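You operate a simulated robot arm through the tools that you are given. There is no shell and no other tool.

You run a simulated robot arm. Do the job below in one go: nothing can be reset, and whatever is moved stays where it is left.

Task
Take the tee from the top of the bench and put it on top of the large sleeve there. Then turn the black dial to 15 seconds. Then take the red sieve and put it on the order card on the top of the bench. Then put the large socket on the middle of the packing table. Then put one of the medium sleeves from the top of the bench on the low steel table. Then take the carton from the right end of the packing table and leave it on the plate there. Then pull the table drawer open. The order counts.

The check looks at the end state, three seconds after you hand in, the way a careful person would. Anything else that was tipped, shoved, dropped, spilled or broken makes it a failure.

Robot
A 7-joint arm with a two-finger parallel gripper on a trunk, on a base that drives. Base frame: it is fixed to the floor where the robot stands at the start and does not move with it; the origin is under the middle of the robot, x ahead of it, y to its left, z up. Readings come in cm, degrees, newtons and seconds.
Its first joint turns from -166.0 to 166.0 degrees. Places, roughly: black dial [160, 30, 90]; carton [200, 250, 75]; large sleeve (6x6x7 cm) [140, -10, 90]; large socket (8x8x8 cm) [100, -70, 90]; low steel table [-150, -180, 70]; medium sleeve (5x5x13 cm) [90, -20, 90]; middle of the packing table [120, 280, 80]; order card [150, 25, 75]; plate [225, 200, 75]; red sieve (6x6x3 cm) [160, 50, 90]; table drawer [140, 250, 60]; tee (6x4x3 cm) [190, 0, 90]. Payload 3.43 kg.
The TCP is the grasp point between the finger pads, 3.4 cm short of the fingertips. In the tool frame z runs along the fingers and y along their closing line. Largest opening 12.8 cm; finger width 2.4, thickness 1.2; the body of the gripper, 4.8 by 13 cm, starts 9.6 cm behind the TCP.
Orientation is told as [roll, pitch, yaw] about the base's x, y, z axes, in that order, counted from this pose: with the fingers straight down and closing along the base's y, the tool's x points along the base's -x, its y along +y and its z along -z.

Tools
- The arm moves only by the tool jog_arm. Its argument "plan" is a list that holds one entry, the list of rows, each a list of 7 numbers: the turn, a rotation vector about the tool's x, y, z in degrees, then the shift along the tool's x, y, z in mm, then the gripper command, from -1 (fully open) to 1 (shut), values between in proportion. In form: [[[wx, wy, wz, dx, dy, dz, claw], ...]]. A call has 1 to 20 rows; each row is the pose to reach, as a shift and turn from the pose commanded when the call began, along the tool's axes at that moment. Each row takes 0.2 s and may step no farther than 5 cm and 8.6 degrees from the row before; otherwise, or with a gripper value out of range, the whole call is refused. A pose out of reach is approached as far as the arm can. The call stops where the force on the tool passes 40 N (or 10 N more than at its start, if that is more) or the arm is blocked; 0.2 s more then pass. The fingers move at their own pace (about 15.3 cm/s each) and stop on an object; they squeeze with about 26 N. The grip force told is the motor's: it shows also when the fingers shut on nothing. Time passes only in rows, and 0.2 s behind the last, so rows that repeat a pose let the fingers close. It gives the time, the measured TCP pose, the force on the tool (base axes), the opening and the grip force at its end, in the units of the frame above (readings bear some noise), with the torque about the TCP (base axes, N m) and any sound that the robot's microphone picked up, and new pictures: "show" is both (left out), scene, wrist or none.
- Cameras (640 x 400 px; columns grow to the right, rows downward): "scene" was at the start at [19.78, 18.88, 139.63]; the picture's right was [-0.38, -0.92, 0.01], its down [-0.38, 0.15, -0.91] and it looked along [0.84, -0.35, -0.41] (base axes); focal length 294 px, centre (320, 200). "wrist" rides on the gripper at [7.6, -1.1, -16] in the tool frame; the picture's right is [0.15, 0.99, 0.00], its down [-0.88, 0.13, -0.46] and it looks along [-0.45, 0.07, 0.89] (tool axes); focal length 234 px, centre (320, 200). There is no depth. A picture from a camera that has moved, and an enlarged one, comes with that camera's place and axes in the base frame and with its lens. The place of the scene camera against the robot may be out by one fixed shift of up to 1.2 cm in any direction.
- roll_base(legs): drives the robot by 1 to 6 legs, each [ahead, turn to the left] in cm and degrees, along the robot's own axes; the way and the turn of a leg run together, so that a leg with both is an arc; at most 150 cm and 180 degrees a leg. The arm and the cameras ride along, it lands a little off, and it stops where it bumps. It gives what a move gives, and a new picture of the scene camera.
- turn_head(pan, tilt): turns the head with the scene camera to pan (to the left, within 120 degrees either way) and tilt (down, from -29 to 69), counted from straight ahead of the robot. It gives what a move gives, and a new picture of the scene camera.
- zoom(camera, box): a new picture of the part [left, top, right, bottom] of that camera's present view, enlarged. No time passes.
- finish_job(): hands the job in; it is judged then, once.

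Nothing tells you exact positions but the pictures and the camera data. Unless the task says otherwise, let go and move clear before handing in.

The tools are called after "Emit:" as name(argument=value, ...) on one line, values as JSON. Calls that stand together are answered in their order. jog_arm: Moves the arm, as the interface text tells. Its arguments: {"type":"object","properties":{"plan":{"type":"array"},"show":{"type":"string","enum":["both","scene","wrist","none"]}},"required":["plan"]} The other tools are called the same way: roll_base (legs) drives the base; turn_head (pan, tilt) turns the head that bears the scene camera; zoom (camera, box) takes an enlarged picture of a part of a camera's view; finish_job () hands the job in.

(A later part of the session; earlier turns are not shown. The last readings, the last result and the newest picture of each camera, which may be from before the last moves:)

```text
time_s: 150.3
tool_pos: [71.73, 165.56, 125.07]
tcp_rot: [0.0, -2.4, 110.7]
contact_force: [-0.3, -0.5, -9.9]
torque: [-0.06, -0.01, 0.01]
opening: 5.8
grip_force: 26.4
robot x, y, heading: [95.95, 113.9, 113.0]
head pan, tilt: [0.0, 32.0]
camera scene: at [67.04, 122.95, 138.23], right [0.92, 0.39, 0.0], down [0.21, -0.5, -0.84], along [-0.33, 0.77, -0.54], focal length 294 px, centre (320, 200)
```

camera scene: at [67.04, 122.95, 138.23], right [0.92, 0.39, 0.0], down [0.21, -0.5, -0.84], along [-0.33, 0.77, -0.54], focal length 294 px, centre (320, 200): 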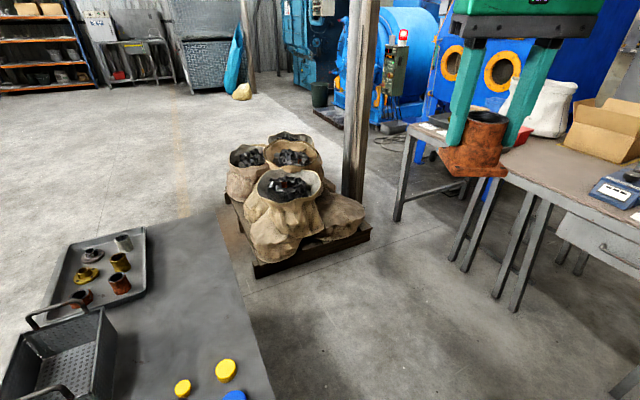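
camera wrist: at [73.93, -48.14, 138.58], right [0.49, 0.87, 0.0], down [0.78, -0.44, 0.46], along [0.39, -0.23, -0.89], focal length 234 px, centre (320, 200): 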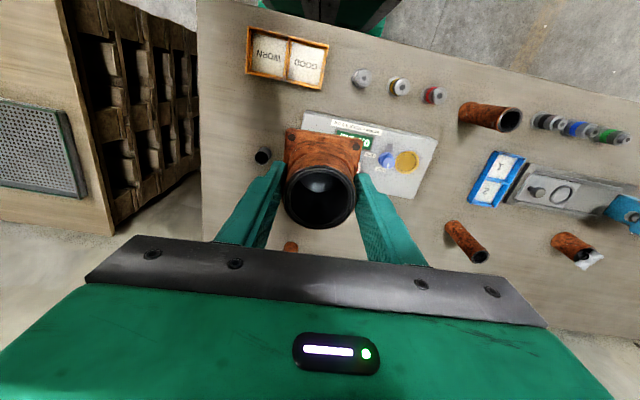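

The robot was blocked, probably by brushing the trolley on its left. I'll look down there before moving.

Emit:
turn_head(pan=20, tilt=69)

Emit:
turn_head(pan=70, tilt=60)

```text
time_s: 151.3
tool_pos: [71.69, 165.57, 125.12]
tcp_rot: [-0.1, -2.4, 110.7]
contact_force: [-0.2, -1.2, -11.0]
torque: [-0.07, 0.0, -0.03]
opening: 5.81
grip_force: 25.8
robot x, y, heading: [96.19, 113.79, 112.9]
head pan, tilt: [20.0, 68.8]
camera scene: at [66.75, 118.74, 133.45], right [0.73, 0.68, 0.0], down [0.64, -0.69, -0.35], along [-0.24, 0.25, -0.94], focal length 294 px, centre (320, 200)
```

scene: 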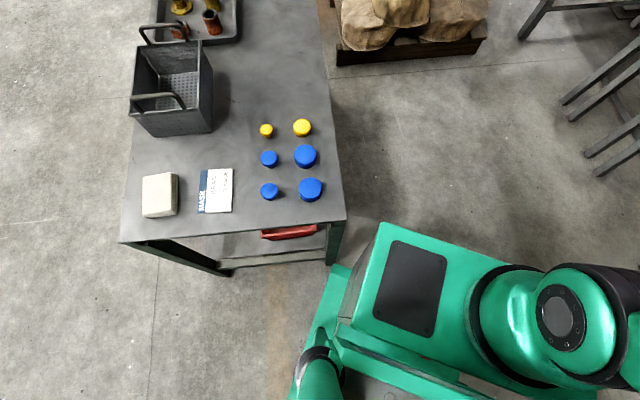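

```text
time_s: 152.5
tool_pos: [71.69, 165.53, 125.13]
tcp_rot: [-0.1, -2.5, 110.7]
contact_force: [0.3, -0.2, -10.9]
torque: [-0.02, 0.01, -0.02]
opening: 5.83
grip_force: 26.5
robot x, y, heading: [95.97, 113.86, 112.7]
head pan, tilt: [70.0, 60.0]
camera scene: at [63.89, 114.32, 134.43], right [-0.05, 1.0, -0.01], down [0.87, 0.04, -0.5], along [-0.49, -0.04, -0.87], focal length 294 px, centre (320, 200)
```

scene: 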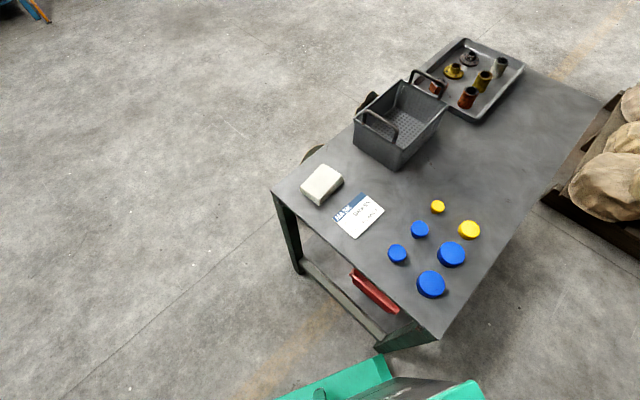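

The robot's lower left corner touched the trolley's leg, and the trolley and its cups look undisturbed. I'll back away and take a wider path to the right.

Emit:
roll_base(legs=[[-16, 0]])

Emit:
turn_head(pan=60, tilt=55)

```text
time_s: 154.0
tool_pos: [78.16, 150.67, 125.21]
tcp_rot: [-0.1, -2.4, 110.5]
contact_force: [-0.5, -0.6, -10.1]
torque: [-0.08, -0.03, -0.01]
opening: 5.82
grip_force: 25.9
robot x, y, heading: [102.44, 98.71, 112.8]
head pan, tilt: [70.0, 60.0]
camera scene: at [70.22, 99.39, 134.43], right [-0.05, 1.0, -0.01], down [0.87, 0.03, -0.5], along [-0.49, -0.03, -0.87], focal length 294 px, centre (320, 200)
```

scene: 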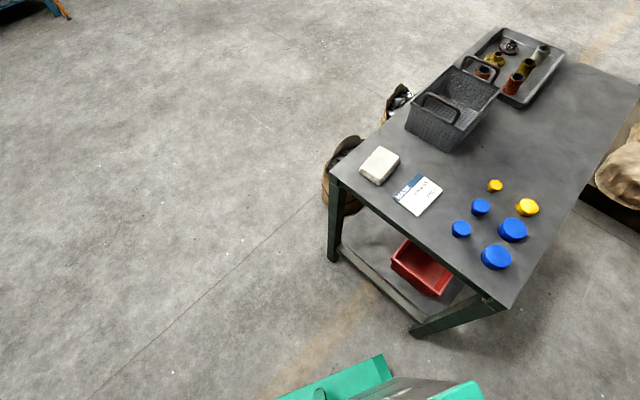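

```text
time_s: 154.7
tool_pos: [78.94, 149.27, 125.83]
tcp_rot: [0.0, -3.2, 110.5]
contact_force: [0.2, -0.1, -9.4]
torque: [-0.04, -0.01, -0.03]
opening: 5.84
grip_force: 26.6
robot x, y, heading: [102.37, 99.05, 112.9]
head pan, tilt: [60.0, 55.0]
camera scene: at [69.72, 100.64, 135.01], right [0.13, 0.99, -0.01], down [0.82, -0.11, -0.57], along [-0.56, 0.06, -0.82], focal length 294 px, centre (320, 200)
```

scene: 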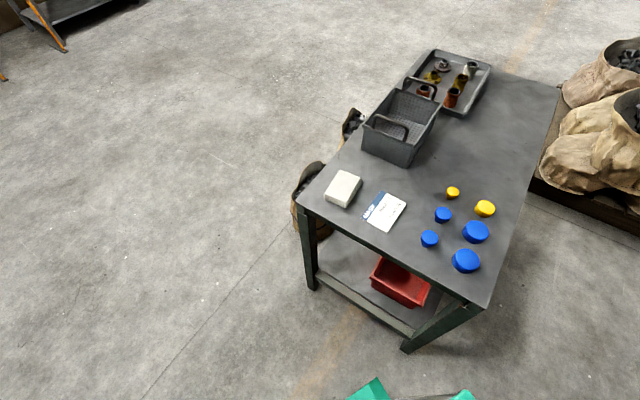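

The trolley and everything on it are still in place. I'll turn to heading 90° and drive past it with more clearance.

Emit:
roll_base(legs=[[0, -23], [88, 0], [0, -8]])

Emit:
turn_head(pan=-5, tilt=32)

```text
time_s: 161.3
tool_pos: [111.17, 241.7, 125.77]
tcp_rot: [0.1, -3.2, 77.5]
contact_force: [-0.2, -0.4, -10.0]
torque: [-0.08, 0.04, 0.0]
opening: 5.8
grip_force: 26.0
robot x, y, heading: [103.0, 186.87, 79.9]
head pan, tilt: [60.0, 55.0]
camera scene: at [76.99, 206.14, 135.01], right [0.65, 0.76, -0.01], down [0.62, -0.54, -0.57], along [-0.44, 0.36, -0.82], focal length 294 px, centre (320, 200)
```

scene: 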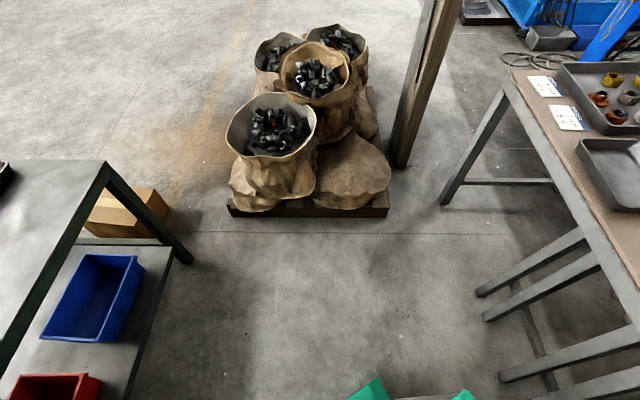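

```text
time_s: 162.7
tool_pos: [110.99, 240.12, 126.4]
tcp_rot: [0.0, -3.8, 77.4]
contact_force: [-0.6, 0.3, -9.8]
torque: [-0.1, 0.06, 0.0]
opening: 5.81
grip_force: 26.0
robot x, y, heading: [103.42, 186.64, 80.0]
head pan, tilt: [-5.0, 32.0]
camera scene: at [84.85, 210.17, 138.23], right [0.97, -0.26, 0.0], down [-0.14, -0.52, -0.84], along [0.22, 0.81, -0.54], focal length 294 px, centre (320, 200)
```

scene: 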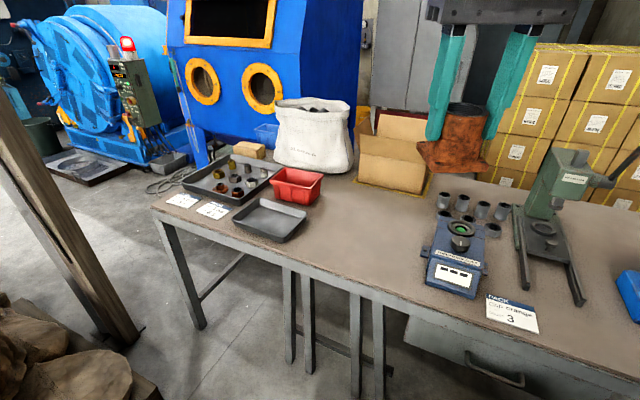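

I'm in front of the packing table with the free middle area between the tray and the scale. I'll extend the socket over about (118, 279) and lower partway.

Emit:
jog_arm(plan=[[[0, 0.5, 0, -20, 1, 15, 1], [0, 1, 0, -50, 2, 40, 1], [0, 1.5, 0, -80, 4, 65, 1], [0, 2, 0, -110, 5, 92, 1], [0, 2.5, 0, -140, 6, 120, 1], [0, 3, 0, -170, 8, 147, 1], [0, 3.5, 0, -200, 9, 175, 1], [0, 3.8, 0, -230, 10, 203, 1], [0, 3.8, 0, -260, 12, 230, 1], [0, 3.8, 0, -290, 13, 258, 1], [0, 3.8, 0, -320, 14, 286, 1], [0, 3.8, 0, -350, 15, 312, 1], [0, 3.8, 0, -368, 16, 330, 1], [0, 3.8, 0, -373, 16, 338, 1], [0, 3.8, 0, -373, 16, 338, 1]]], show="both")

```text
time_s: 165.9
tool_pos: [117.83, 279.13, 95.14]
tcp_rot: [0.0, 0.0, 77.5]
contact_force: [0.0, -0.8, -11.2]
torque: [-0.1, 0.0, 0.0]
opening: 5.8
grip_force: 25.9
robot x, y, heading: [103.38, 186.86, 79.8]
head pan, tilt: [-5.0, 32.0]
camera scene: at [84.86, 210.21, 138.23], right [0.96, -0.26, 0.0], down [-0.14, -0.52, -0.84], along [0.22, 0.81, -0.54], focal length 294 px, centre (320, 200)
camera wrist: at [117.31, 271.43, 110.97], right [-1.0, 0.07, 0.0], down [0.06, 0.89, 0.46], along [0.03, 0.45, -0.89], focal length 234 px, centre (320, 200)
```

scene: 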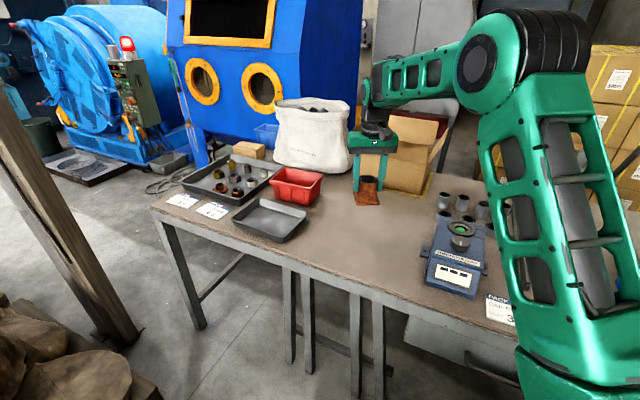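
wrist: 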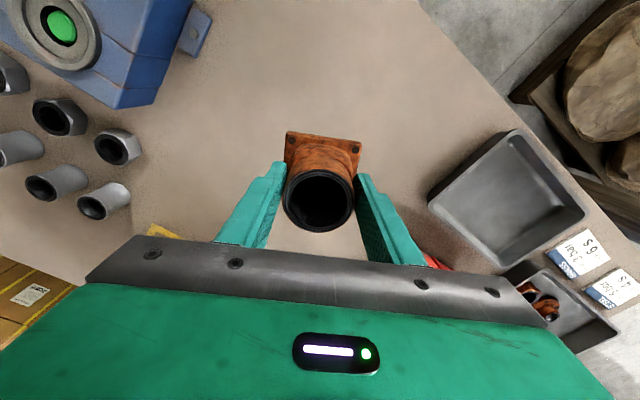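

The socket hovers over the clear patch. I'll lower to about 84 and then step down to contact.

Emit:
jog_arm(plan=[[[0, 0, 0, 0, 0, 30, 1], [0, 0, 0, 0, 0, 65, 1], [0, 0, 0, 0, 0, 95, 1], [0, 0, 0, 0, 0, 108, 1], [0, 0, 0, 0, 0, 108, 1]]], show="scene")

Emit:
zoom(camera="scene", box=[310, 150, 430, 260])

```text
time_s: 167.1
tool_pos: [118.01, 278.99, 84.33]
tcp_rot: [-0.1, 0.0, 77.5]
contact_force: [-0.3, -0.1, -11.2]
torque: [-0.1, 0.01, -0.01]
opening: 5.83
grip_force: 25.9
robot x, y, heading: [103.08, 186.5, 80.2]
head pan, tilt: [-5.0, 32.0]
camera scene: at [84.86, 210.21, 138.23], right [0.96, -0.26, 0.0], down [-0.14, -0.52, -0.84], along [0.22, 0.81, -0.54], focal length 294 px, centre (320, 200)
```

scene: 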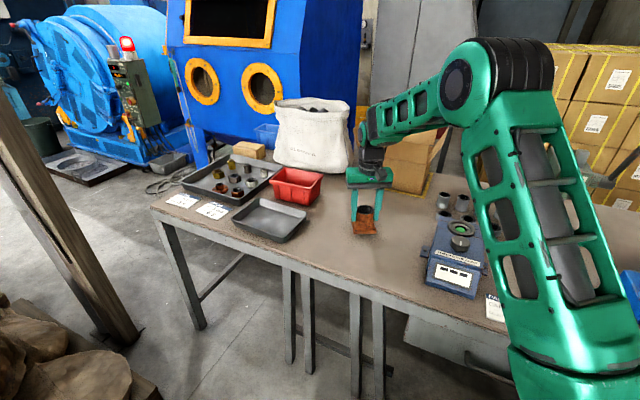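

```text
3.64 times, centred on (370, 205) of scene
camera zoom: at [84.86, 210.21, 138.23], right [0.96, -0.26, 0.0], down [-0.14, -0.52, -0.84], along [0.22, 0.81, -0.54], focal length 1070 px, centre (138, 182)
```

zoom: 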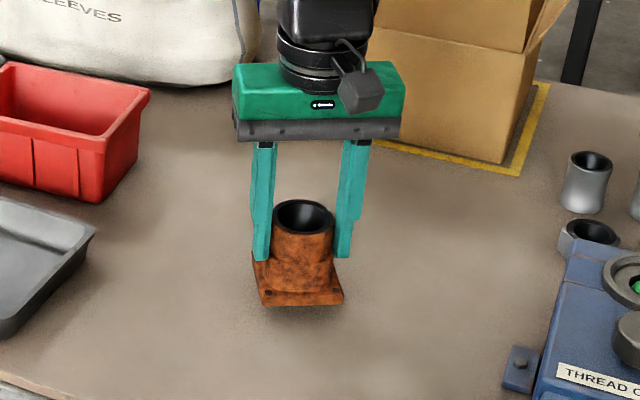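

It's still above the table surface. I'll step down carefully.

Emit:
jog_arm(plan=[[[0, 0, 0, 0, 0, 6, 1], [0, 0, 0, 0, 0, 12, 1], [0, 0, 0, 0, 0, 17, 1], [0, 0, 0, 0, 0, 17, 1]]], show="none")

Emit:
jog_arm(plan=[[[0, 0, 0, 0, 0, 3, 1], [0, 0, 0, 0, 0, 6, 1], [0, 0, 0, 0, 0, 6, 1]]], show="none")

```text
time_s: 168.1
tool_pos: [117.92, 279.18, 82.75]
tcp_rot: [0.1, -0.1, 77.5]
contact_force: [-0.2, 0.1, -10.6]
torque: [-0.06, 0.04, -0.02]
opening: 5.8
grip_force: 26.0
robot x, y, heading: [103.64, 186.32, 79.8]
head pan, tilt: [-5.0, 32.0]
```

```text
time_s: 168.9
tool_pos: [117.9, 279.28, 82.45]
tcp_rot: [0.0, -0.2, 77.6]
contact_force: [-2.1, 2.3, 23.0]
torque: [0.11, 0.02, 0.01]
opening: 5.82
grip_force: 26.0
robot x, y, heading: [103.49, 186.51, 79.9]
head pan, tilt: [-5.0, 32.0]
```

The socket is on the table. I'll ease the pressure, open the fingers and rise.

Emit:
jog_arm(plan=[[[0, 0, 0, 0, 0, -2, 1], [0, 0, 0, 0, 0, -2, 0.0], [0, 0, 0, 0, 0, -2, -0.2], [0, 0, 0, 0, 0, -2, -0.3], [0, 0, 0, 0, 0, -30, -0.3], [0, 0, 0, 0, 0, -75, -0.3], [0, 0, 0, 0, 0, -120, -0.3], [0, 0, 0, 0, 0, -165, -0.3], [0, 0, 0, 0, 0, -210, -0.3], [0, 0, 0, 0, 0, -210, -0.3]]], show="both")

```text
time_s: 171.1
tool_pos: [118.06, 278.97, 103.44]
tcp_rot: [0.0, 0.0, 77.5]
contact_force: [0.1, -0.7, -0.2]
torque: [-0.02, 0.01, -0.02]
opening: 8.31
grip_force: 0.1
robot x, y, heading: [103.46, 186.25, 80.0]
head pan, tilt: [-5.0, 32.0]
camera scene: at [84.86, 210.17, 138.23], right [0.96, -0.26, 0.0], down [-0.14, -0.52, -0.84], along [0.22, 0.81, -0.54], focal length 294 px, centre (320, 200)
camera wrist: at [117.4, 271.28, 119.18], right [-1.0, 0.07, 0.0], down [0.06, 0.89, 0.46], along [0.03, 0.46, -0.89], focal length 234 px, centre (320, 200)
```

scene: 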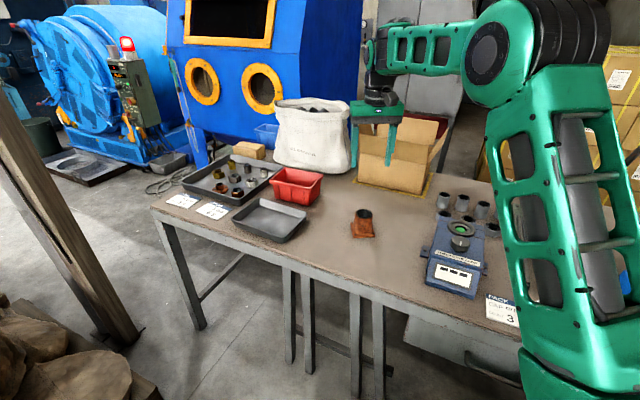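
wrist: 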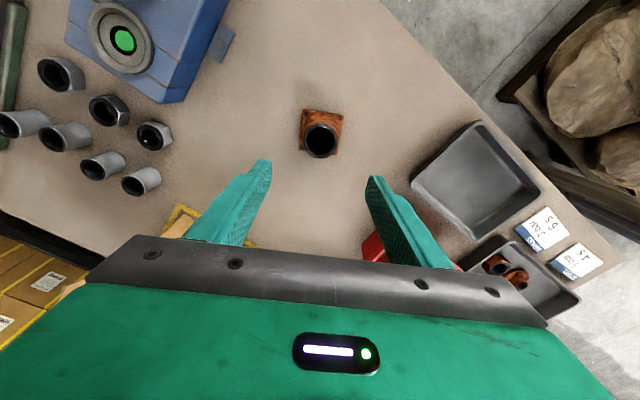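

The large socket stands upright in the middle of the packing table. Next is a medium sleeve: I'll fold the arm and drive back to the bench in front of the nearest one.

Emit:
jog_arm(plan=[[[0, 0, 0, 0, 0, -45, -0.3], [0, 0, 0, 10, 0, -90, -0.6], [0, 0, 0, 35, 0, -130, -1], [0, 0, 0, 70, 0, -160, -1], [0, 0, 0, 110, 0, -185, -1], [0, 0, 0, 150, 0, -205, -1], [0, 0, 0, 195, 0, -220, -1], [0, 0, 0, 240, 0, -225, -1], [0, 0, 0, 285, 0, -225, -1], [0, 0, 0, 325, 0, -225, -1], [0, 0, 0, 325, 0, -225, -1]]], show="none")

Emit:
roll_base(legs=[[0, 10], [-90, 0], [0, -48.5]])

```text
time_s: 173.5
tool_pos: [111.02, 247.12, 125.44]
tcp_rot: [0.0, 0.0, 77.6]
contact_force: [0.2, 0.1, 0.3]
torque: [0.0, -0.03, 0.03]
opening: 12.78
grip_force: 0.0
robot x, y, heading: [103.24, 186.56, 79.7]
head pan, tilt: [-5.0, 32.0]
```

```text
time_s: 181.6
tool_pos: [147.81, 138.03, 125.38]
tcp_rot: [0.0, 0.0, 37.4]
contact_force: [-0.3, -0.1, 0.0]
torque: [-0.02, 0.03, 0.01]
opening: 12.81
grip_force: 0.1
robot x, y, heading: [102.41, 97.34, 39.4]
head pan, tilt: [-5.0, 32.0]
camera scene: at [103.42, 127.69, 138.23], right [0.57, -0.82, 0.0], down [-0.45, -0.31, -0.84], along [0.69, 0.48, -0.54], focal length 294 px, centre (320, 200)
```

scene: 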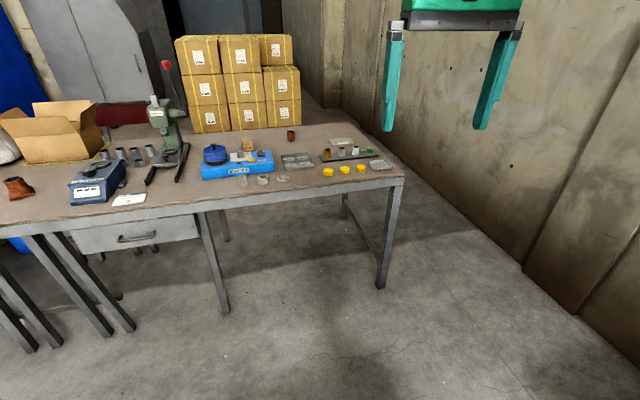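

I'm back in the aisle. I'll reverse along the bench and then turn to face it near the medium sleeves.

Emit:
roll_base(legs=[[0, 3], [-97, 0], [0, -82]])

Emit:
turn_head(pan=-5, tilt=32)

```text
time_s: 191.1
tool_pos: [77.7, -4.17, 126.1]
tcp_rot: [0.0, -0.6, -44.3]
contact_force: [-0.3, 0.0, 0.1]
torque: [0.01, -0.03, 0.0]
opening: 12.81
grip_force: 0.0
robot x, y, heading: [33.43, 35.7, -42.5]
head pan, tilt: [-5.0, 32.0]
camera scene: at [63.76, 39.01, 138.23], right [-0.73, -0.68, 0.0], down [-0.37, 0.4, -0.84], along [0.57, -0.62, -0.54], focal length 294 px, centre (320, 200)
```

scene: 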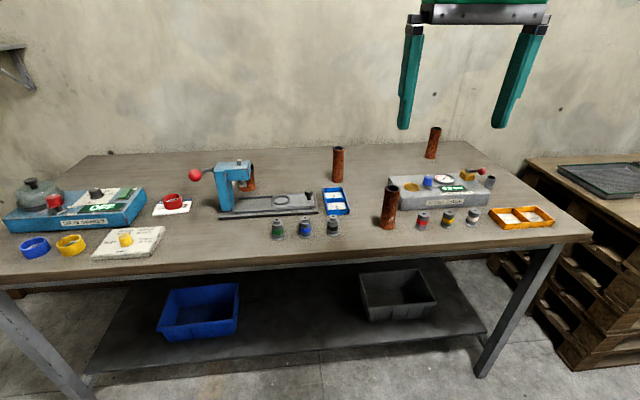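

```text
time_s: 191.7
tool_pos: [76.49, -3.05, 126.88]
tcp_rot: [-0.1, -1.5, -44.3]
contact_force: [0.3, -0.1, 0.6]
torque: [0.0, -0.01, -0.02]
opening: 12.78
grip_force: 0.0
robot x, y, heading: [33.43, 35.78, -42.1]
head pan, tilt: [-5.0, 32.0]
camera scene: at [63.77, 39.02, 138.23], right [-0.73, -0.68, 0.0], down [-0.37, 0.4, -0.84], along [0.57, -0.62, -0.54], focal length 294 px, centre (320, 200)
```

scene: 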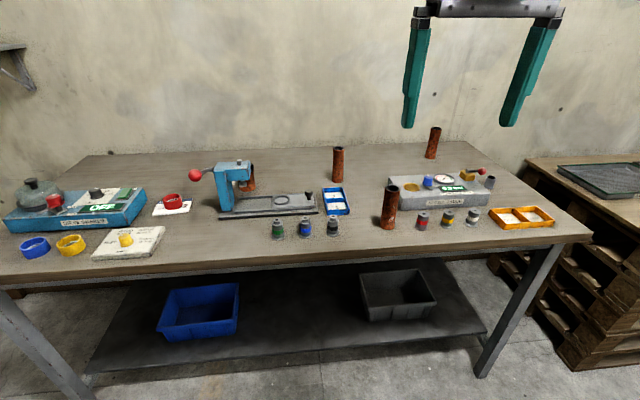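

The nearest medium sleeve stands at about (95.8, -24.9), clear of its neighbours. I'll move the wrist over it and look.

Emit:
jog_arm(plan=[[[0, 0.4, 0, -40, -3, 10, -0.6], [0, 0.8, 0, -80, -6, 25, -0.2], [0, 1.2, 0, -120, -9, 45, -0.1], [0, 1.5, 0, -160, -12, 65, -0.1], [0, 1.5, 0, -200, -15, 85, -0.1], [0, 1.5, 0, -240, -18, 105, -0.1], [0, 1.5, 0, -275, -21, 120, -0.1], [0, 1.5, 0, -286, -22, 125, -0.1], [0, 1.5, 0, -286, -22, 125, -0.1]]], show="wrist")

Emit:
zoom(camera="wrist", box=[220, 90, 400, 230])

```text
time_s: 193.7
tool_pos: [95.87, -24.86, 115.31]
tcp_rot: [0.0, 0.1, -44.4]
contact_force: [-0.2, -0.9, 0.5]
torque: [-0.01, 0.03, -0.01]
opening: 7.06
grip_force: 0.2
robot x, y, heading: [33.5, 35.16, -42.0]
head pan, tilt: [-5.0, 32.0]
camera wrist: at [89.59, -20.43, 131.1], right [0.59, 0.81, 0.0], down [0.72, -0.52, 0.46], along [0.37, -0.27, -0.89], focal length 234 px, centre (320, 200)
```

wrist: 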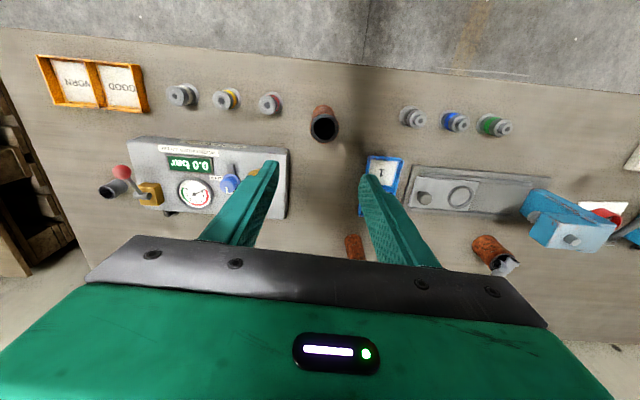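

```text
2.86 times, centred on (310, 160) of wrist
camera zoom: at [89.59, -20.43, 131.1], right [0.59, 0.81, 0.0], down [0.72, -0.52, 0.46], along [0.37, -0.27, -0.89], focal length 669 px, centre (349, 314)
```

zoom: 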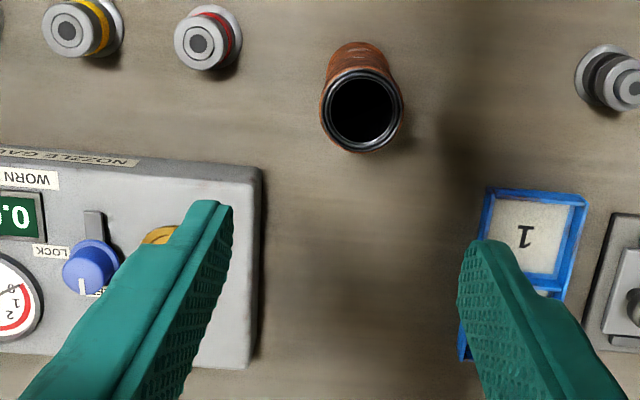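

The sleeve axis is about 1.7 cm toward the robot and 0.5 cm left of the tool. I'll correct, descend to just above it and check.

Emit:
jog_arm(plan=[[[0, 0, 0, 17, 5, 20, -0.1], [0, 0, 0, 17, 5, 60, -0.1], [0, 0, 0, 17, 5, 100, -0.1], [0, 0, 0, 17, 5, 120, -0.1], [0, 0, 0, 17, 5, 120, -0.1]]], show="wrist")

Emit:
zoom(camera="wrist", box=[240, 90, 400, 230])

```text
time_s: 194.9
tool_pos: [95.02, -23.28, 103.03]
tcp_rot: [0.0, 0.0, -44.3]
contact_force: [-0.2, -0.9, 0.1]
torque: [-0.02, 0.02, -0.03]
opening: 7.07
grip_force: 0.0
robot x, y, heading: [33.57, 35.66, -42.5]
head pan, tilt: [-5.0, 32.0]
camera wrist: at [88.8, -18.8, 119.01], right [0.59, 0.81, 0.0], down [0.72, -0.52, 0.46], along [0.37, -0.27, -0.89], focal length 234 px, centre (320, 200)
```

wrist: 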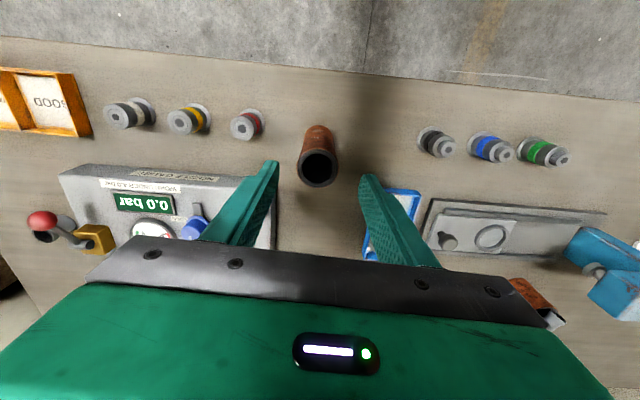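

```text
2.86 times, centred on (320, 160) of wrist
camera zoom: at [88.8, -18.8, 119.01], right [0.59, 0.81, 0.0], down [0.72, -0.52, 0.46], along [0.37, -0.27, -0.89], focal length 669 px, centre (320, 314)
```

zoom: 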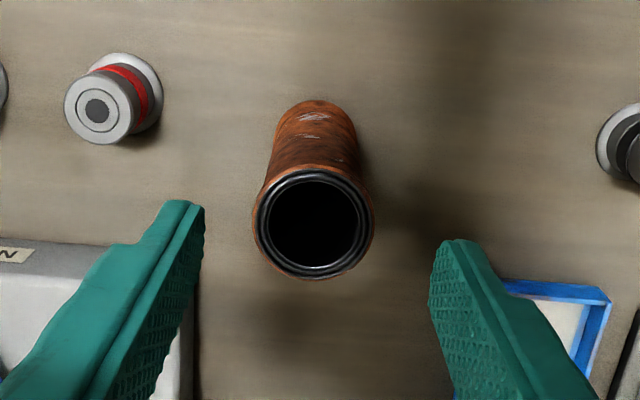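

Centred within 3 mm. I'll descend around the sleeve and close on it.

Emit:
jog_arm(plan=[[[0, 0, 0, 2.5, -1.4, 35, -0.1], [0, 0, 0, 2.5, -1.4, 70, -0.1], [0, 0, 0, 2.5, -1.4, 103, -0.1], [0, 0, 0, 2.5, -1.4, 103, 0.1], [0, 0, 0, 2.5, -1.4, 103, 0.25], [0, 0, 0, 2.5, -1.4, 103, 0.32], [0, 0, 0, 2.5, -1.4, 103, 0.4], [0, 0, 0, 2.5, -1.4, 103, 1], [0, 0, 0, 2.5, -1.4, 103, 1]]], show="wrist")

```text
time_s: 196.9
tool_pos: [94.73, -23.24, 92.9]
tcp_rot: [-0.1, 0.0, -44.3]
contact_force: [1.2, 2.0, -0.7]
torque: [0.03, -0.12, 0.02]
opening: 4.18
grip_force: 26.1
robot x, y, heading: [33.36, 35.12, -42.3]
head pan, tilt: [-5.0, 32.0]
camera wrist: at [88.47, -18.77, 108.75], right [0.59, 0.81, 0.0], down [0.72, -0.52, 0.46], along [0.37, -0.27, -0.89], focal length 234 px, centre (320, 200)
```

wrist: 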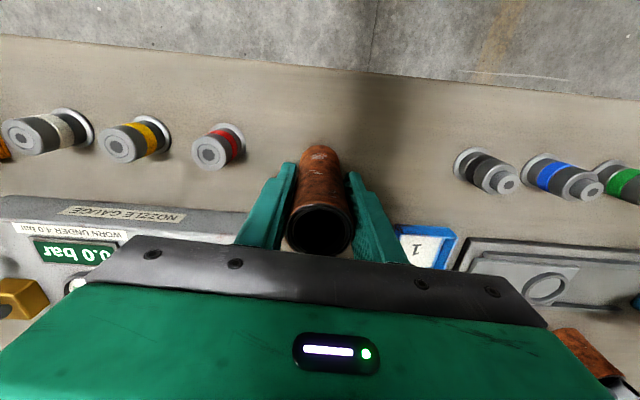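

The sleeve is gripped at 4.2 cm. I'll lift it straight up and retract.

Emit:
jog_arm(plan=[[[0, 0, 0, 0, 0, -20, 1], [0, 0, 0, 0, 0, -55, 1], [0, 0, 0, 0, 0, -95, 1], [0, 0, 0, 0, 0, -140, 1], [0, 0, 0, 0, 0, -185, 1], [0, 0, 0, 10, 0, -230, 1], [0, 0, 0, 40, 0, -265, 1], [0, 0, 0, 80, 0, -290, 1], [0, 0, 0, 120, 0, -310, 1], [0, 0, 0, 160, 0, -320, 1], [0, 0, 0, 200, 0, -325, 1], [0, 0, 0, 235, 0, -325, 1], [0, 0, 0, 255, 0, -325, 1], [0, 0, 0, 255, 0, -325, 1]]], show="both")

```text
time_s: 199.9
tool_pos: [76.24, -5.38, 125.54]
tcp_rot: [0.0, 0.1, -44.4]
contact_force: [0.0, 0.3, -6.7]
torque: [0.01, 0.0, 0.01]
opening: 4.19
grip_force: 26.3
robot x, y, heading: [33.57, 35.16, -42.2]
head pan, tilt: [-5.0, 32.0]
camera scene: at [63.79, 39.0, 138.23], right [-0.73, -0.68, 0.0], down [-0.37, 0.4, -0.84], along [0.57, -0.62, -0.54], focal length 294 px, centre (320, 200)
camera wrist: at [70.01, -0.87, 141.35], right [0.59, 0.81, 0.0], down [0.72, -0.52, 0.46], along [0.37, -0.27, -0.89], focal length 234 px, centre (320, 200)
```

scene: 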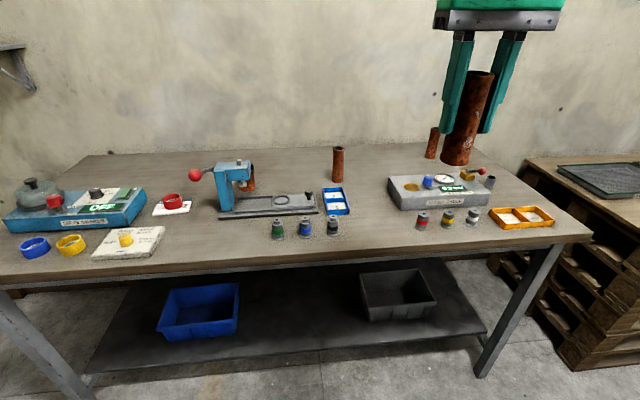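
wrist: 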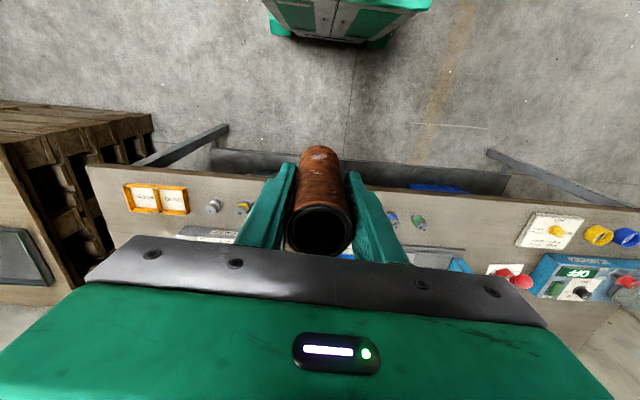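

The sleeve is held firmly (about 6.7 N). I'll turn around toward the low steel table behind me and drive toward it.

Emit:
roll_base(legs=[[0, -88], [140, 0]])

Emit:
turn_head(pan=0, tilt=25)

```text
time_s: 211.4
tool_pos: [-103.3, -114.9, 125.6]
tcp_rot: [0.0, 0.2, -134.5]
contact_force: [0.4, -0.2, -6.3]
torque: [0.05, 0.02, -0.01]
opening: 4.18
grip_force: 26.1
robot x, y, heading: [-62.53, -72.0, -132.2]
head pan, tilt: [-5.0, 32.0]
camera scene: at [-58.45, -102.31, 138.23], right [-0.68, 0.73, 0.0], down [0.4, 0.37, -0.84], along [-0.62, -0.57, -0.54], focal length 294 px, centre (320, 200)
```

scene: 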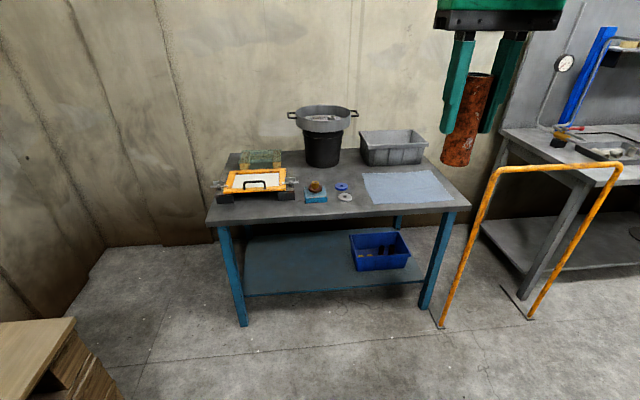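

```text
time_s: 212.1
tool_pos: [-102.25, -113.9, 126.25]
tcp_rot: [0.0, -0.7, -134.5]
contact_force: [-1.6, -0.4, -6.5]
torque: [0.01, -0.02, 0.0]
opening: 4.18
grip_force: 25.8
robot x, y, heading: [-62.48, -72.47, -132.2]
head pan, tilt: [0.0, 25.0]
camera scene: at [-58.08, -103.07, 139.33], right [-0.74, 0.67, 0.0], down [0.29, 0.32, -0.9], along [-0.61, -0.67, -0.44], focal length 294 px, centre (320, 200)
```

scene: 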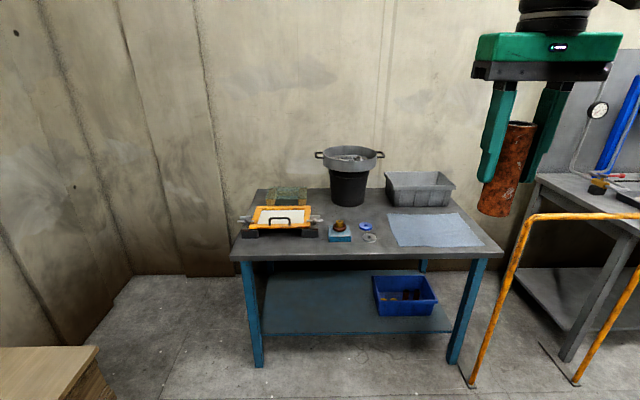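

I see the low steel table with its blue legs. I'll zoom in to pick a free patch on its top.

Emit:
zoom(camera="scene", box=[220, 160, 510, 290])

```text
2.21 times, centred on (365, 225) of scene
camera zoom: at [-58.08, -103.07, 139.33], right [-0.74, 0.67, 0.0], down [0.29, 0.32, -0.9], along [-0.61, -0.67, -0.44], focal length 649 px, centre (221, 145)
```

zoom: 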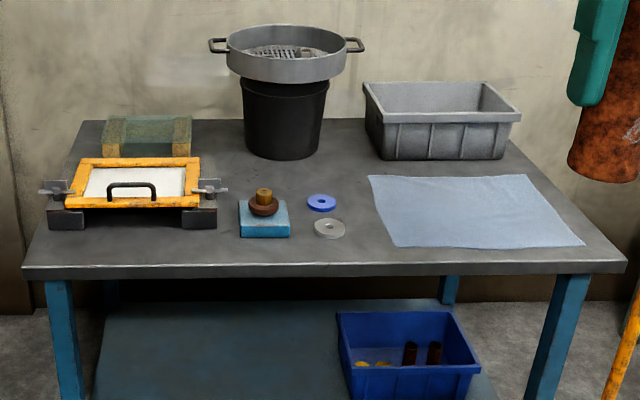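

The front-left part of the table top is clear, near (-119, -186). I'll turn a bit left and drive closer.

Emit:
roll_base(legs=[[0, 16], [36, 0]])

Emit:
turn_head(pan=-8, tilt=35)

```text
time_s: 215.5
tool_pos: [-105.8, -155.85, 126.24]
tcp_rot: [0.0, -0.7, -118.7]
contact_force: [0.3, -0.2, -7.4]
torque: [-0.01, 0.03, 0.01]
opening: 4.16
grip_force: 26.1
robot x, y, heading: [-78.54, -105.23, -116.7]
head pan, tilt: [0.0, 25.0]
camera scene: at [-66.1, -133.71, 139.34], right [-0.89, 0.45, 0.0], down [0.2, 0.39, -0.9], along [-0.4, -0.8, -0.43], focal length 294 px, centre (320, 200)
```

scene: 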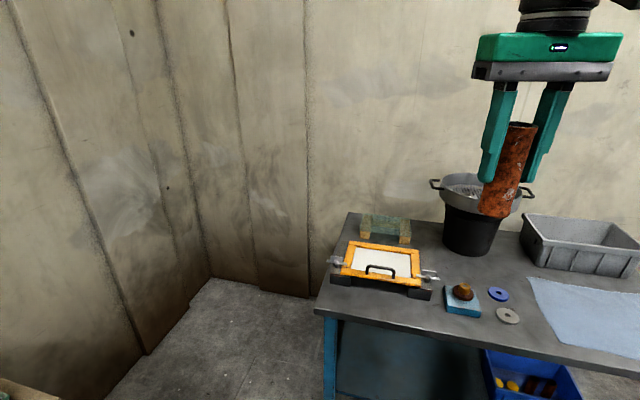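

```text
time_s: 216.2
tool_pos: [-104.97, -154.41, 126.9]
tcp_rot: [0.2, -1.4, -118.7]
contact_force: [-0.9, -0.2, -7.7]
torque: [0.05, 0.03, 0.0]
opening: 4.16
grip_force: 26.2
robot x, y, heading: [-78.63, -105.15, -116.8]
head pan, tilt: [-8.0, 35.0]
camera scene: at [-66.98, -132.74, 137.77], right [-0.82, 0.57, 0.0], down [0.33, 0.48, -0.81], along [-0.46, -0.67, -0.58], focal length 294 px, centre (320, 200)
```

scene: 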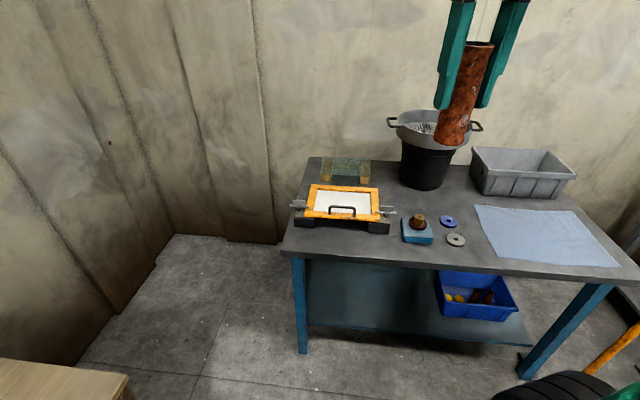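

The spot in front of the orange frame is clear, near (-118.5, -185). I'll extend over it and lower the sleeve partway.

Emit:
jog_arm(plan=[[[0, 0.3, 0, -20, 2, 10, 1], [0, 0.6, 0, -55, 5, 30, 1], [0, 1, 0, -95, 8, 50, 1], [0, 1.4, 0, -135, 12, 70, 1], [0, 1.4, 0, -175, 16, 90, 1], [0, 1.4, 0, -215, 19, 112, 1], [0, 1.4, 0, -255, 22, 137, 1], [0, 1.4, 0, -290, 25, 165, 1], [0, 1.4, 0, -315, 28, 200, 1], [0, 1.4, 0, -324, 28.5, 245, 1], [0, 1.4, 0, -324, 28.5, 292, 1], [0, 1.4, 0, -324, 28.5, 340, 1], [0, 1.4, 0, -324, 28.5, 375, 1], [0, 1.4, 0, -324, 28.5, 388, 1], [0, 1.4, 0, -324, 28.5, 388, 1]]], show="both")

Emit:
zoom(camera="scene", box=[270, 130, 470, 270])

```text
time_s: 219.4
tool_pos: [-118.72, -184.82, 89.18]
tcp_rot: [0.0, -0.1, -119.0]
contact_force: [-15.2, 12.4, 22.5]
torque: [0.46, 1.0, -0.13]
opening: 4.18
grip_force: 25.9
robot x, y, heading: [-78.71, -105.25, -116.7]
head pan, tilt: [-8.0, 35.0]
camera scene: at [-66.98, -132.6, 137.8], right [-0.82, 0.57, 0.0], down [0.33, 0.48, -0.81], along [-0.46, -0.67, -0.58], focal length 294 px, centre (320, 200)
camera wrist: at [-115.99, -177.7, 104.95], right [0.94, -0.35, 0.0], down [-0.31, -0.83, 0.46], along [-0.16, -0.43, -0.89], focal length 234 px, centre (320, 200)
```

scene: 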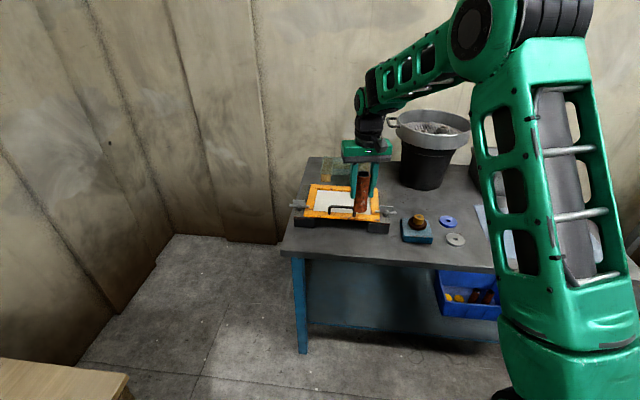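
wrist: 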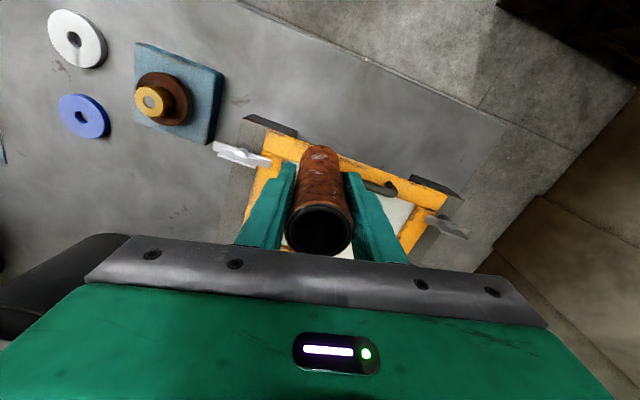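

```text
2.86 times, centred on (370, 200) of scene
camera zoom: at [-66.98, -132.6, 137.8], right [-0.82, 0.57, 0.0], down [0.33, 0.48, -0.81], along [-0.46, -0.67, -0.58], focal length 840 px, centre (177, 200)
```

zoom: 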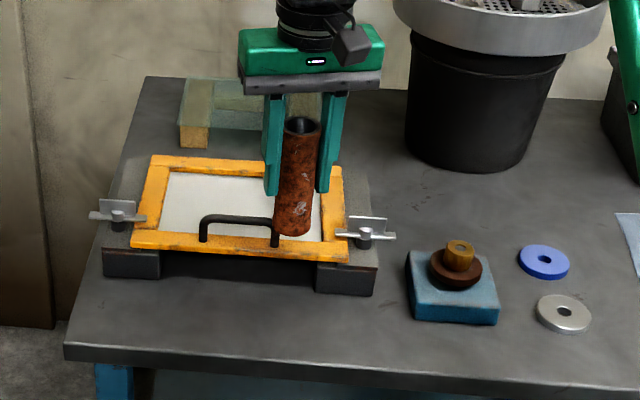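

The sleeve touched the orange frame because the table is higher than I estimated. I'll raise straight up at once.

Emit:
jog_arm(plan=[[[0, 0, 0, 0, 0, -20, 1], [0, 0, 0, 0, 0, -60, 1], [0, 0, 0, 0, 0, -100, 1], [0, 0, 0, 0, 0, -100, 1]]], show="both")

Emit:
zoom(camera="scene", box=[270, 130, 470, 270])

Emit:
zoom(camera="wrist", box=[180, 60, 500, 260])

```text
time_s: 220.4
tool_pos: [-118.41, -185.06, 98.91]
tcp_rot: [0.0, -0.1, -118.7]
contact_force: [0.2, 0.6, -6.9]
torque: [0.04, 0.0, -0.02]
opening: 4.16
grip_force: 25.8
robot x, y, heading: [-78.46, -105.37, -116.6]
head pan, tilt: [-8.0, 35.0]
camera scene: at [-66.99, -132.75, 137.77], right [-0.82, 0.57, 0.0], down [0.33, 0.48, -0.81], along [-0.46, -0.67, -0.58], focal length 294 px, centre (320, 200)
camera wrist: at [-115.76, -177.84, 114.7], right [0.94, -0.35, 0.0], down [-0.31, -0.83, 0.46], along [-0.16, -0.43, -0.89], focal length 234 px, centre (320, 200)
```

scene: 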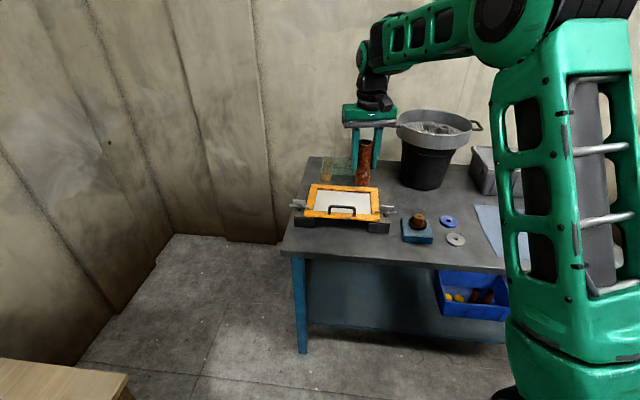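
wrist: 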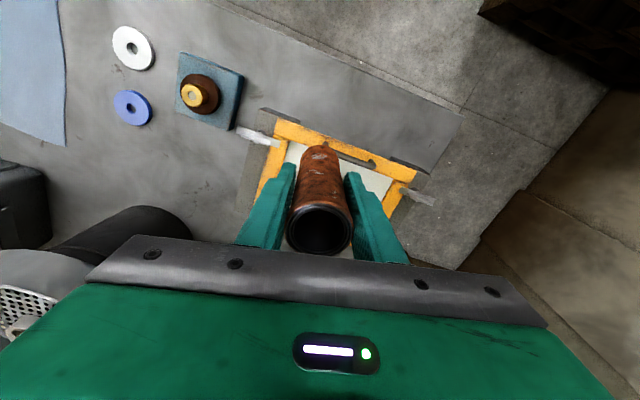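

```text
2.86 times, centred on (370, 200) of scene
camera zoom: at [-66.99, -132.75, 137.77], right [-0.82, 0.57, 0.0], down [0.33, 0.48, -0.81], along [-0.46, -0.67, -0.58], focal length 840 px, centre (177, 200)
```

zoom: 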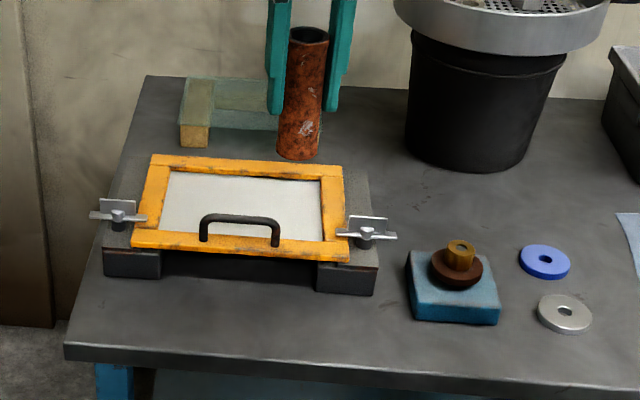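

```text
2.00 times, centred on (340, 160) of wrist
camera zoom: at [-115.76, -177.84, 114.7], right [0.94, -0.35, 0.0], down [-0.31, -0.83, 0.46], along [-0.16, -0.43, -0.89], focal length 468 px, centre (280, 280)
```

zoom: 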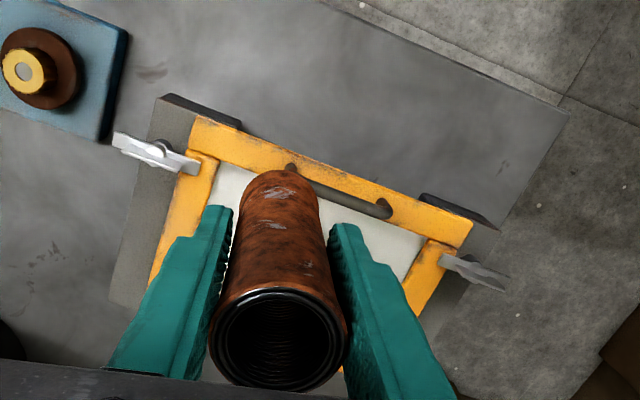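

The frame looks undisturbed, and triangulation puts the table top at z≈73.8. I'll move the sleeve to the clear strip in front of the frame near (-111.5, -183) and lower partway.

Emit:
jog_arm(plan=[[[0, 0, 0, 20, 20, 0, 1], [0, 0, 0, 40, 40, 0, 1], [0, 0, 0, 51, 51, 0, 1], [0, 0, 0, 51, 51, 30, 1], [0, 0, 0, 51, 51, 70, 1], [0, 0, 0, 51, 51, 110, 1], [0, 0, 0, 51, 51, 110, 1]]], show="both")

Emit:
zoom(camera="scene", box=[270, 130, 470, 270])

```text
time_s: 222.0
tool_pos: [-111.75, -183.27, 88.0]
tcp_rot: [0.1, -0.1, -118.7]
contact_force: [0.7, 0.2, -6.8]
torque: [-0.02, -0.03, 0.02]
opening: 4.19
grip_force: 26.2
robot x, y, heading: [-78.26, -105.08, -116.5]
head pan, tilt: [-8.0, 35.0]
camera scene: at [-66.98, -132.74, 137.77], right [-0.82, 0.57, 0.0], down [0.33, 0.48, -0.81], along [-0.46, -0.67, -0.58], focal length 294 px, centre (320, 200)
camera wrist: at [-109.21, -176.06, 103.77], right [0.94, -0.35, 0.0], down [-0.31, -0.83, 0.46], along [-0.16, -0.43, -0.89], focal length 234 px, centre (320, 200)
```

scene: 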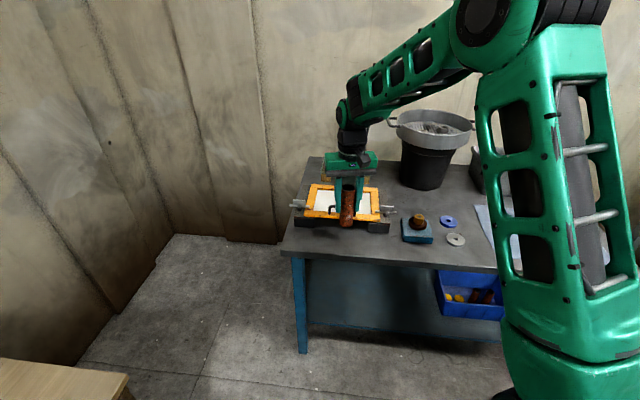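
wrist: 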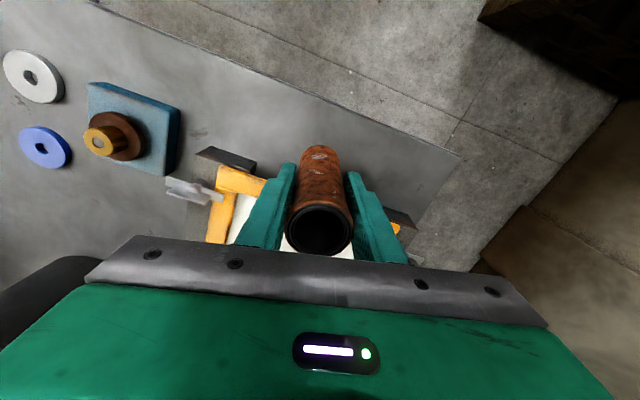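

```text
2.86 times, centred on (370, 200) of scene
camera zoom: at [-66.98, -132.74, 137.77], right [-0.82, 0.57, 0.0], down [0.33, 0.48, -0.81], along [-0.46, -0.67, -0.58], focal length 840 px, centre (177, 200)
```

zoom: 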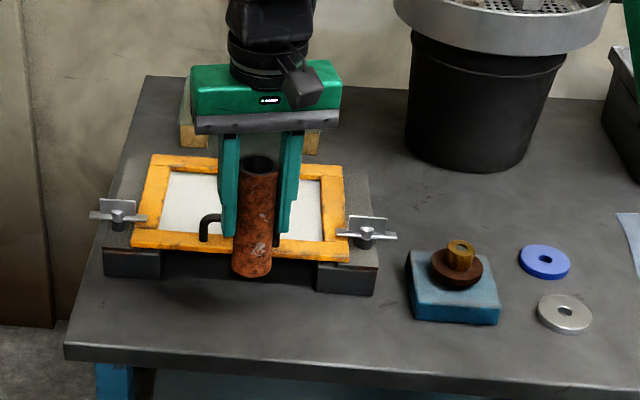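

The sleeve will clear the frame. I'll shift 9 mm toward the table edge to centre it in the strip and lower toward contact.

Emit:
jog_arm(plan=[[[0, 0, 0, 9, 0, 0, 1], [0, 0, 0, 9, 0, 25, 1], [0, 0, 0, 9, 0, 48, 1], [0, 0, 0, 9, 0, 56, 1], [0, 0, 0, 9, 0, 56, 1]]], show="none")

Emit:
jog_arm(plan=[[[0, 0, 0, 0, 0, 3, 1], [0, 0, 0, 0, 0, 6, 1], [0, 0, 0, 0, 0, 6, 1]]], show="scene")

Emit:
zoom(camera="scene", box=[270, 130, 470, 270])

```text
time_s: 223.2
tool_pos: [-111.28, -182.43, 82.21]
tcp_rot: [0.1, 0.0, -118.7]
contact_force: [0.4, 0.7, -6.7]
torque: [0.01, 0.0, 0.01]
opening: 4.17
grip_force: 26.2
robot x, y, heading: [-78.49, -105.33, -116.6]
head pan, tilt: [-8.0, 35.0]
```

```text
time_s: 224.0
tool_pos: [-111.22, -182.25, 81.62]
tcp_rot: [0.1, 0.0, -118.6]
contact_force: [0.0, -0.7, -7.4]
torque: [-0.01, -0.03, 0.03]
opening: 4.14
grip_force: 25.9
robot x, y, heading: [-78.67, -104.95, -116.3]
head pan, tilt: [-8.0, 35.0]
camera scene: at [-66.99, -132.75, 137.77], right [-0.82, 0.57, 0.0], down [0.33, 0.48, -0.81], along [-0.46, -0.67, -0.58], focal length 294 px, centre (320, 200)
```

scene: 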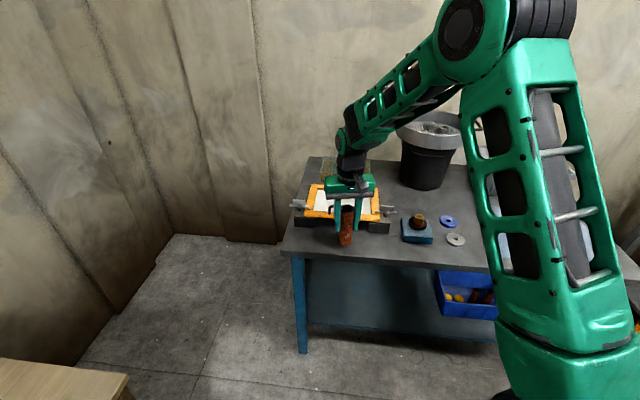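

```text
2.86 times, centred on (370, 200) of scene
camera zoom: at [-66.99, -132.75, 137.77], right [-0.82, 0.57, 0.0], down [0.33, 0.48, -0.81], along [-0.46, -0.67, -0.58], focal length 840 px, centre (177, 200)
```

zoom: 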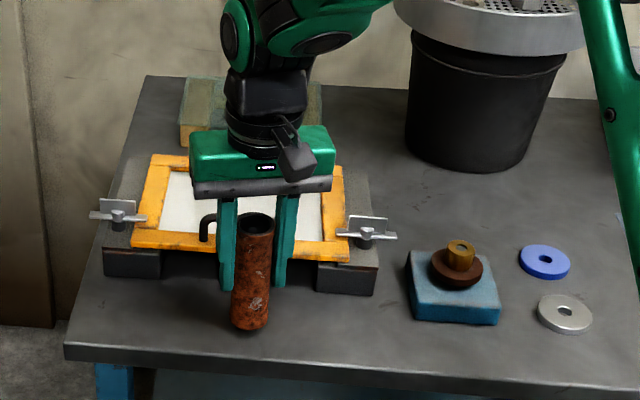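

No contact yet. I'll keep stepping down gently.

Emit:
jog_arm(plan=[[[0, 0, 0, 0, 0, 3, 1], [0, 0, 0, 0, 0, 6, 1], [0, 0, 0, 0, 0, 6, 1]]], show="none")

Emit:
jog_arm(plan=[[[0, 0, 0, 0, 0, 3, 1], [0, 0, 0, 0, 0, 5, 1], [0, 0, 0, 0, 0, 5, 1]]], show="none")

```text
time_s: 224.8
tool_pos: [-111.23, -182.24, 81.05]
tcp_rot: [0.2, -0.1, -118.6]
contact_force: [-0.5, 0.6, -6.3]
torque: [0.05, 0.0, 0.0]
opening: 4.18
grip_force: 25.9
robot x, y, heading: [-78.51, -105.35, -116.5]
head pan, tilt: [-8.0, 35.0]
```

```text
time_s: 225.6
tool_pos: [-111.26, -182.36, 80.61]
tcp_rot: [0.1, -0.1, -118.8]
contact_force: [0.3, 0.0, -7.0]
torque: [0.04, -0.01, 0.0]
opening: 4.19
grip_force: 25.9
robot x, y, heading: [-78.62, -104.73, -116.7]
head pan, tilt: [-8.0, 35.0]
```

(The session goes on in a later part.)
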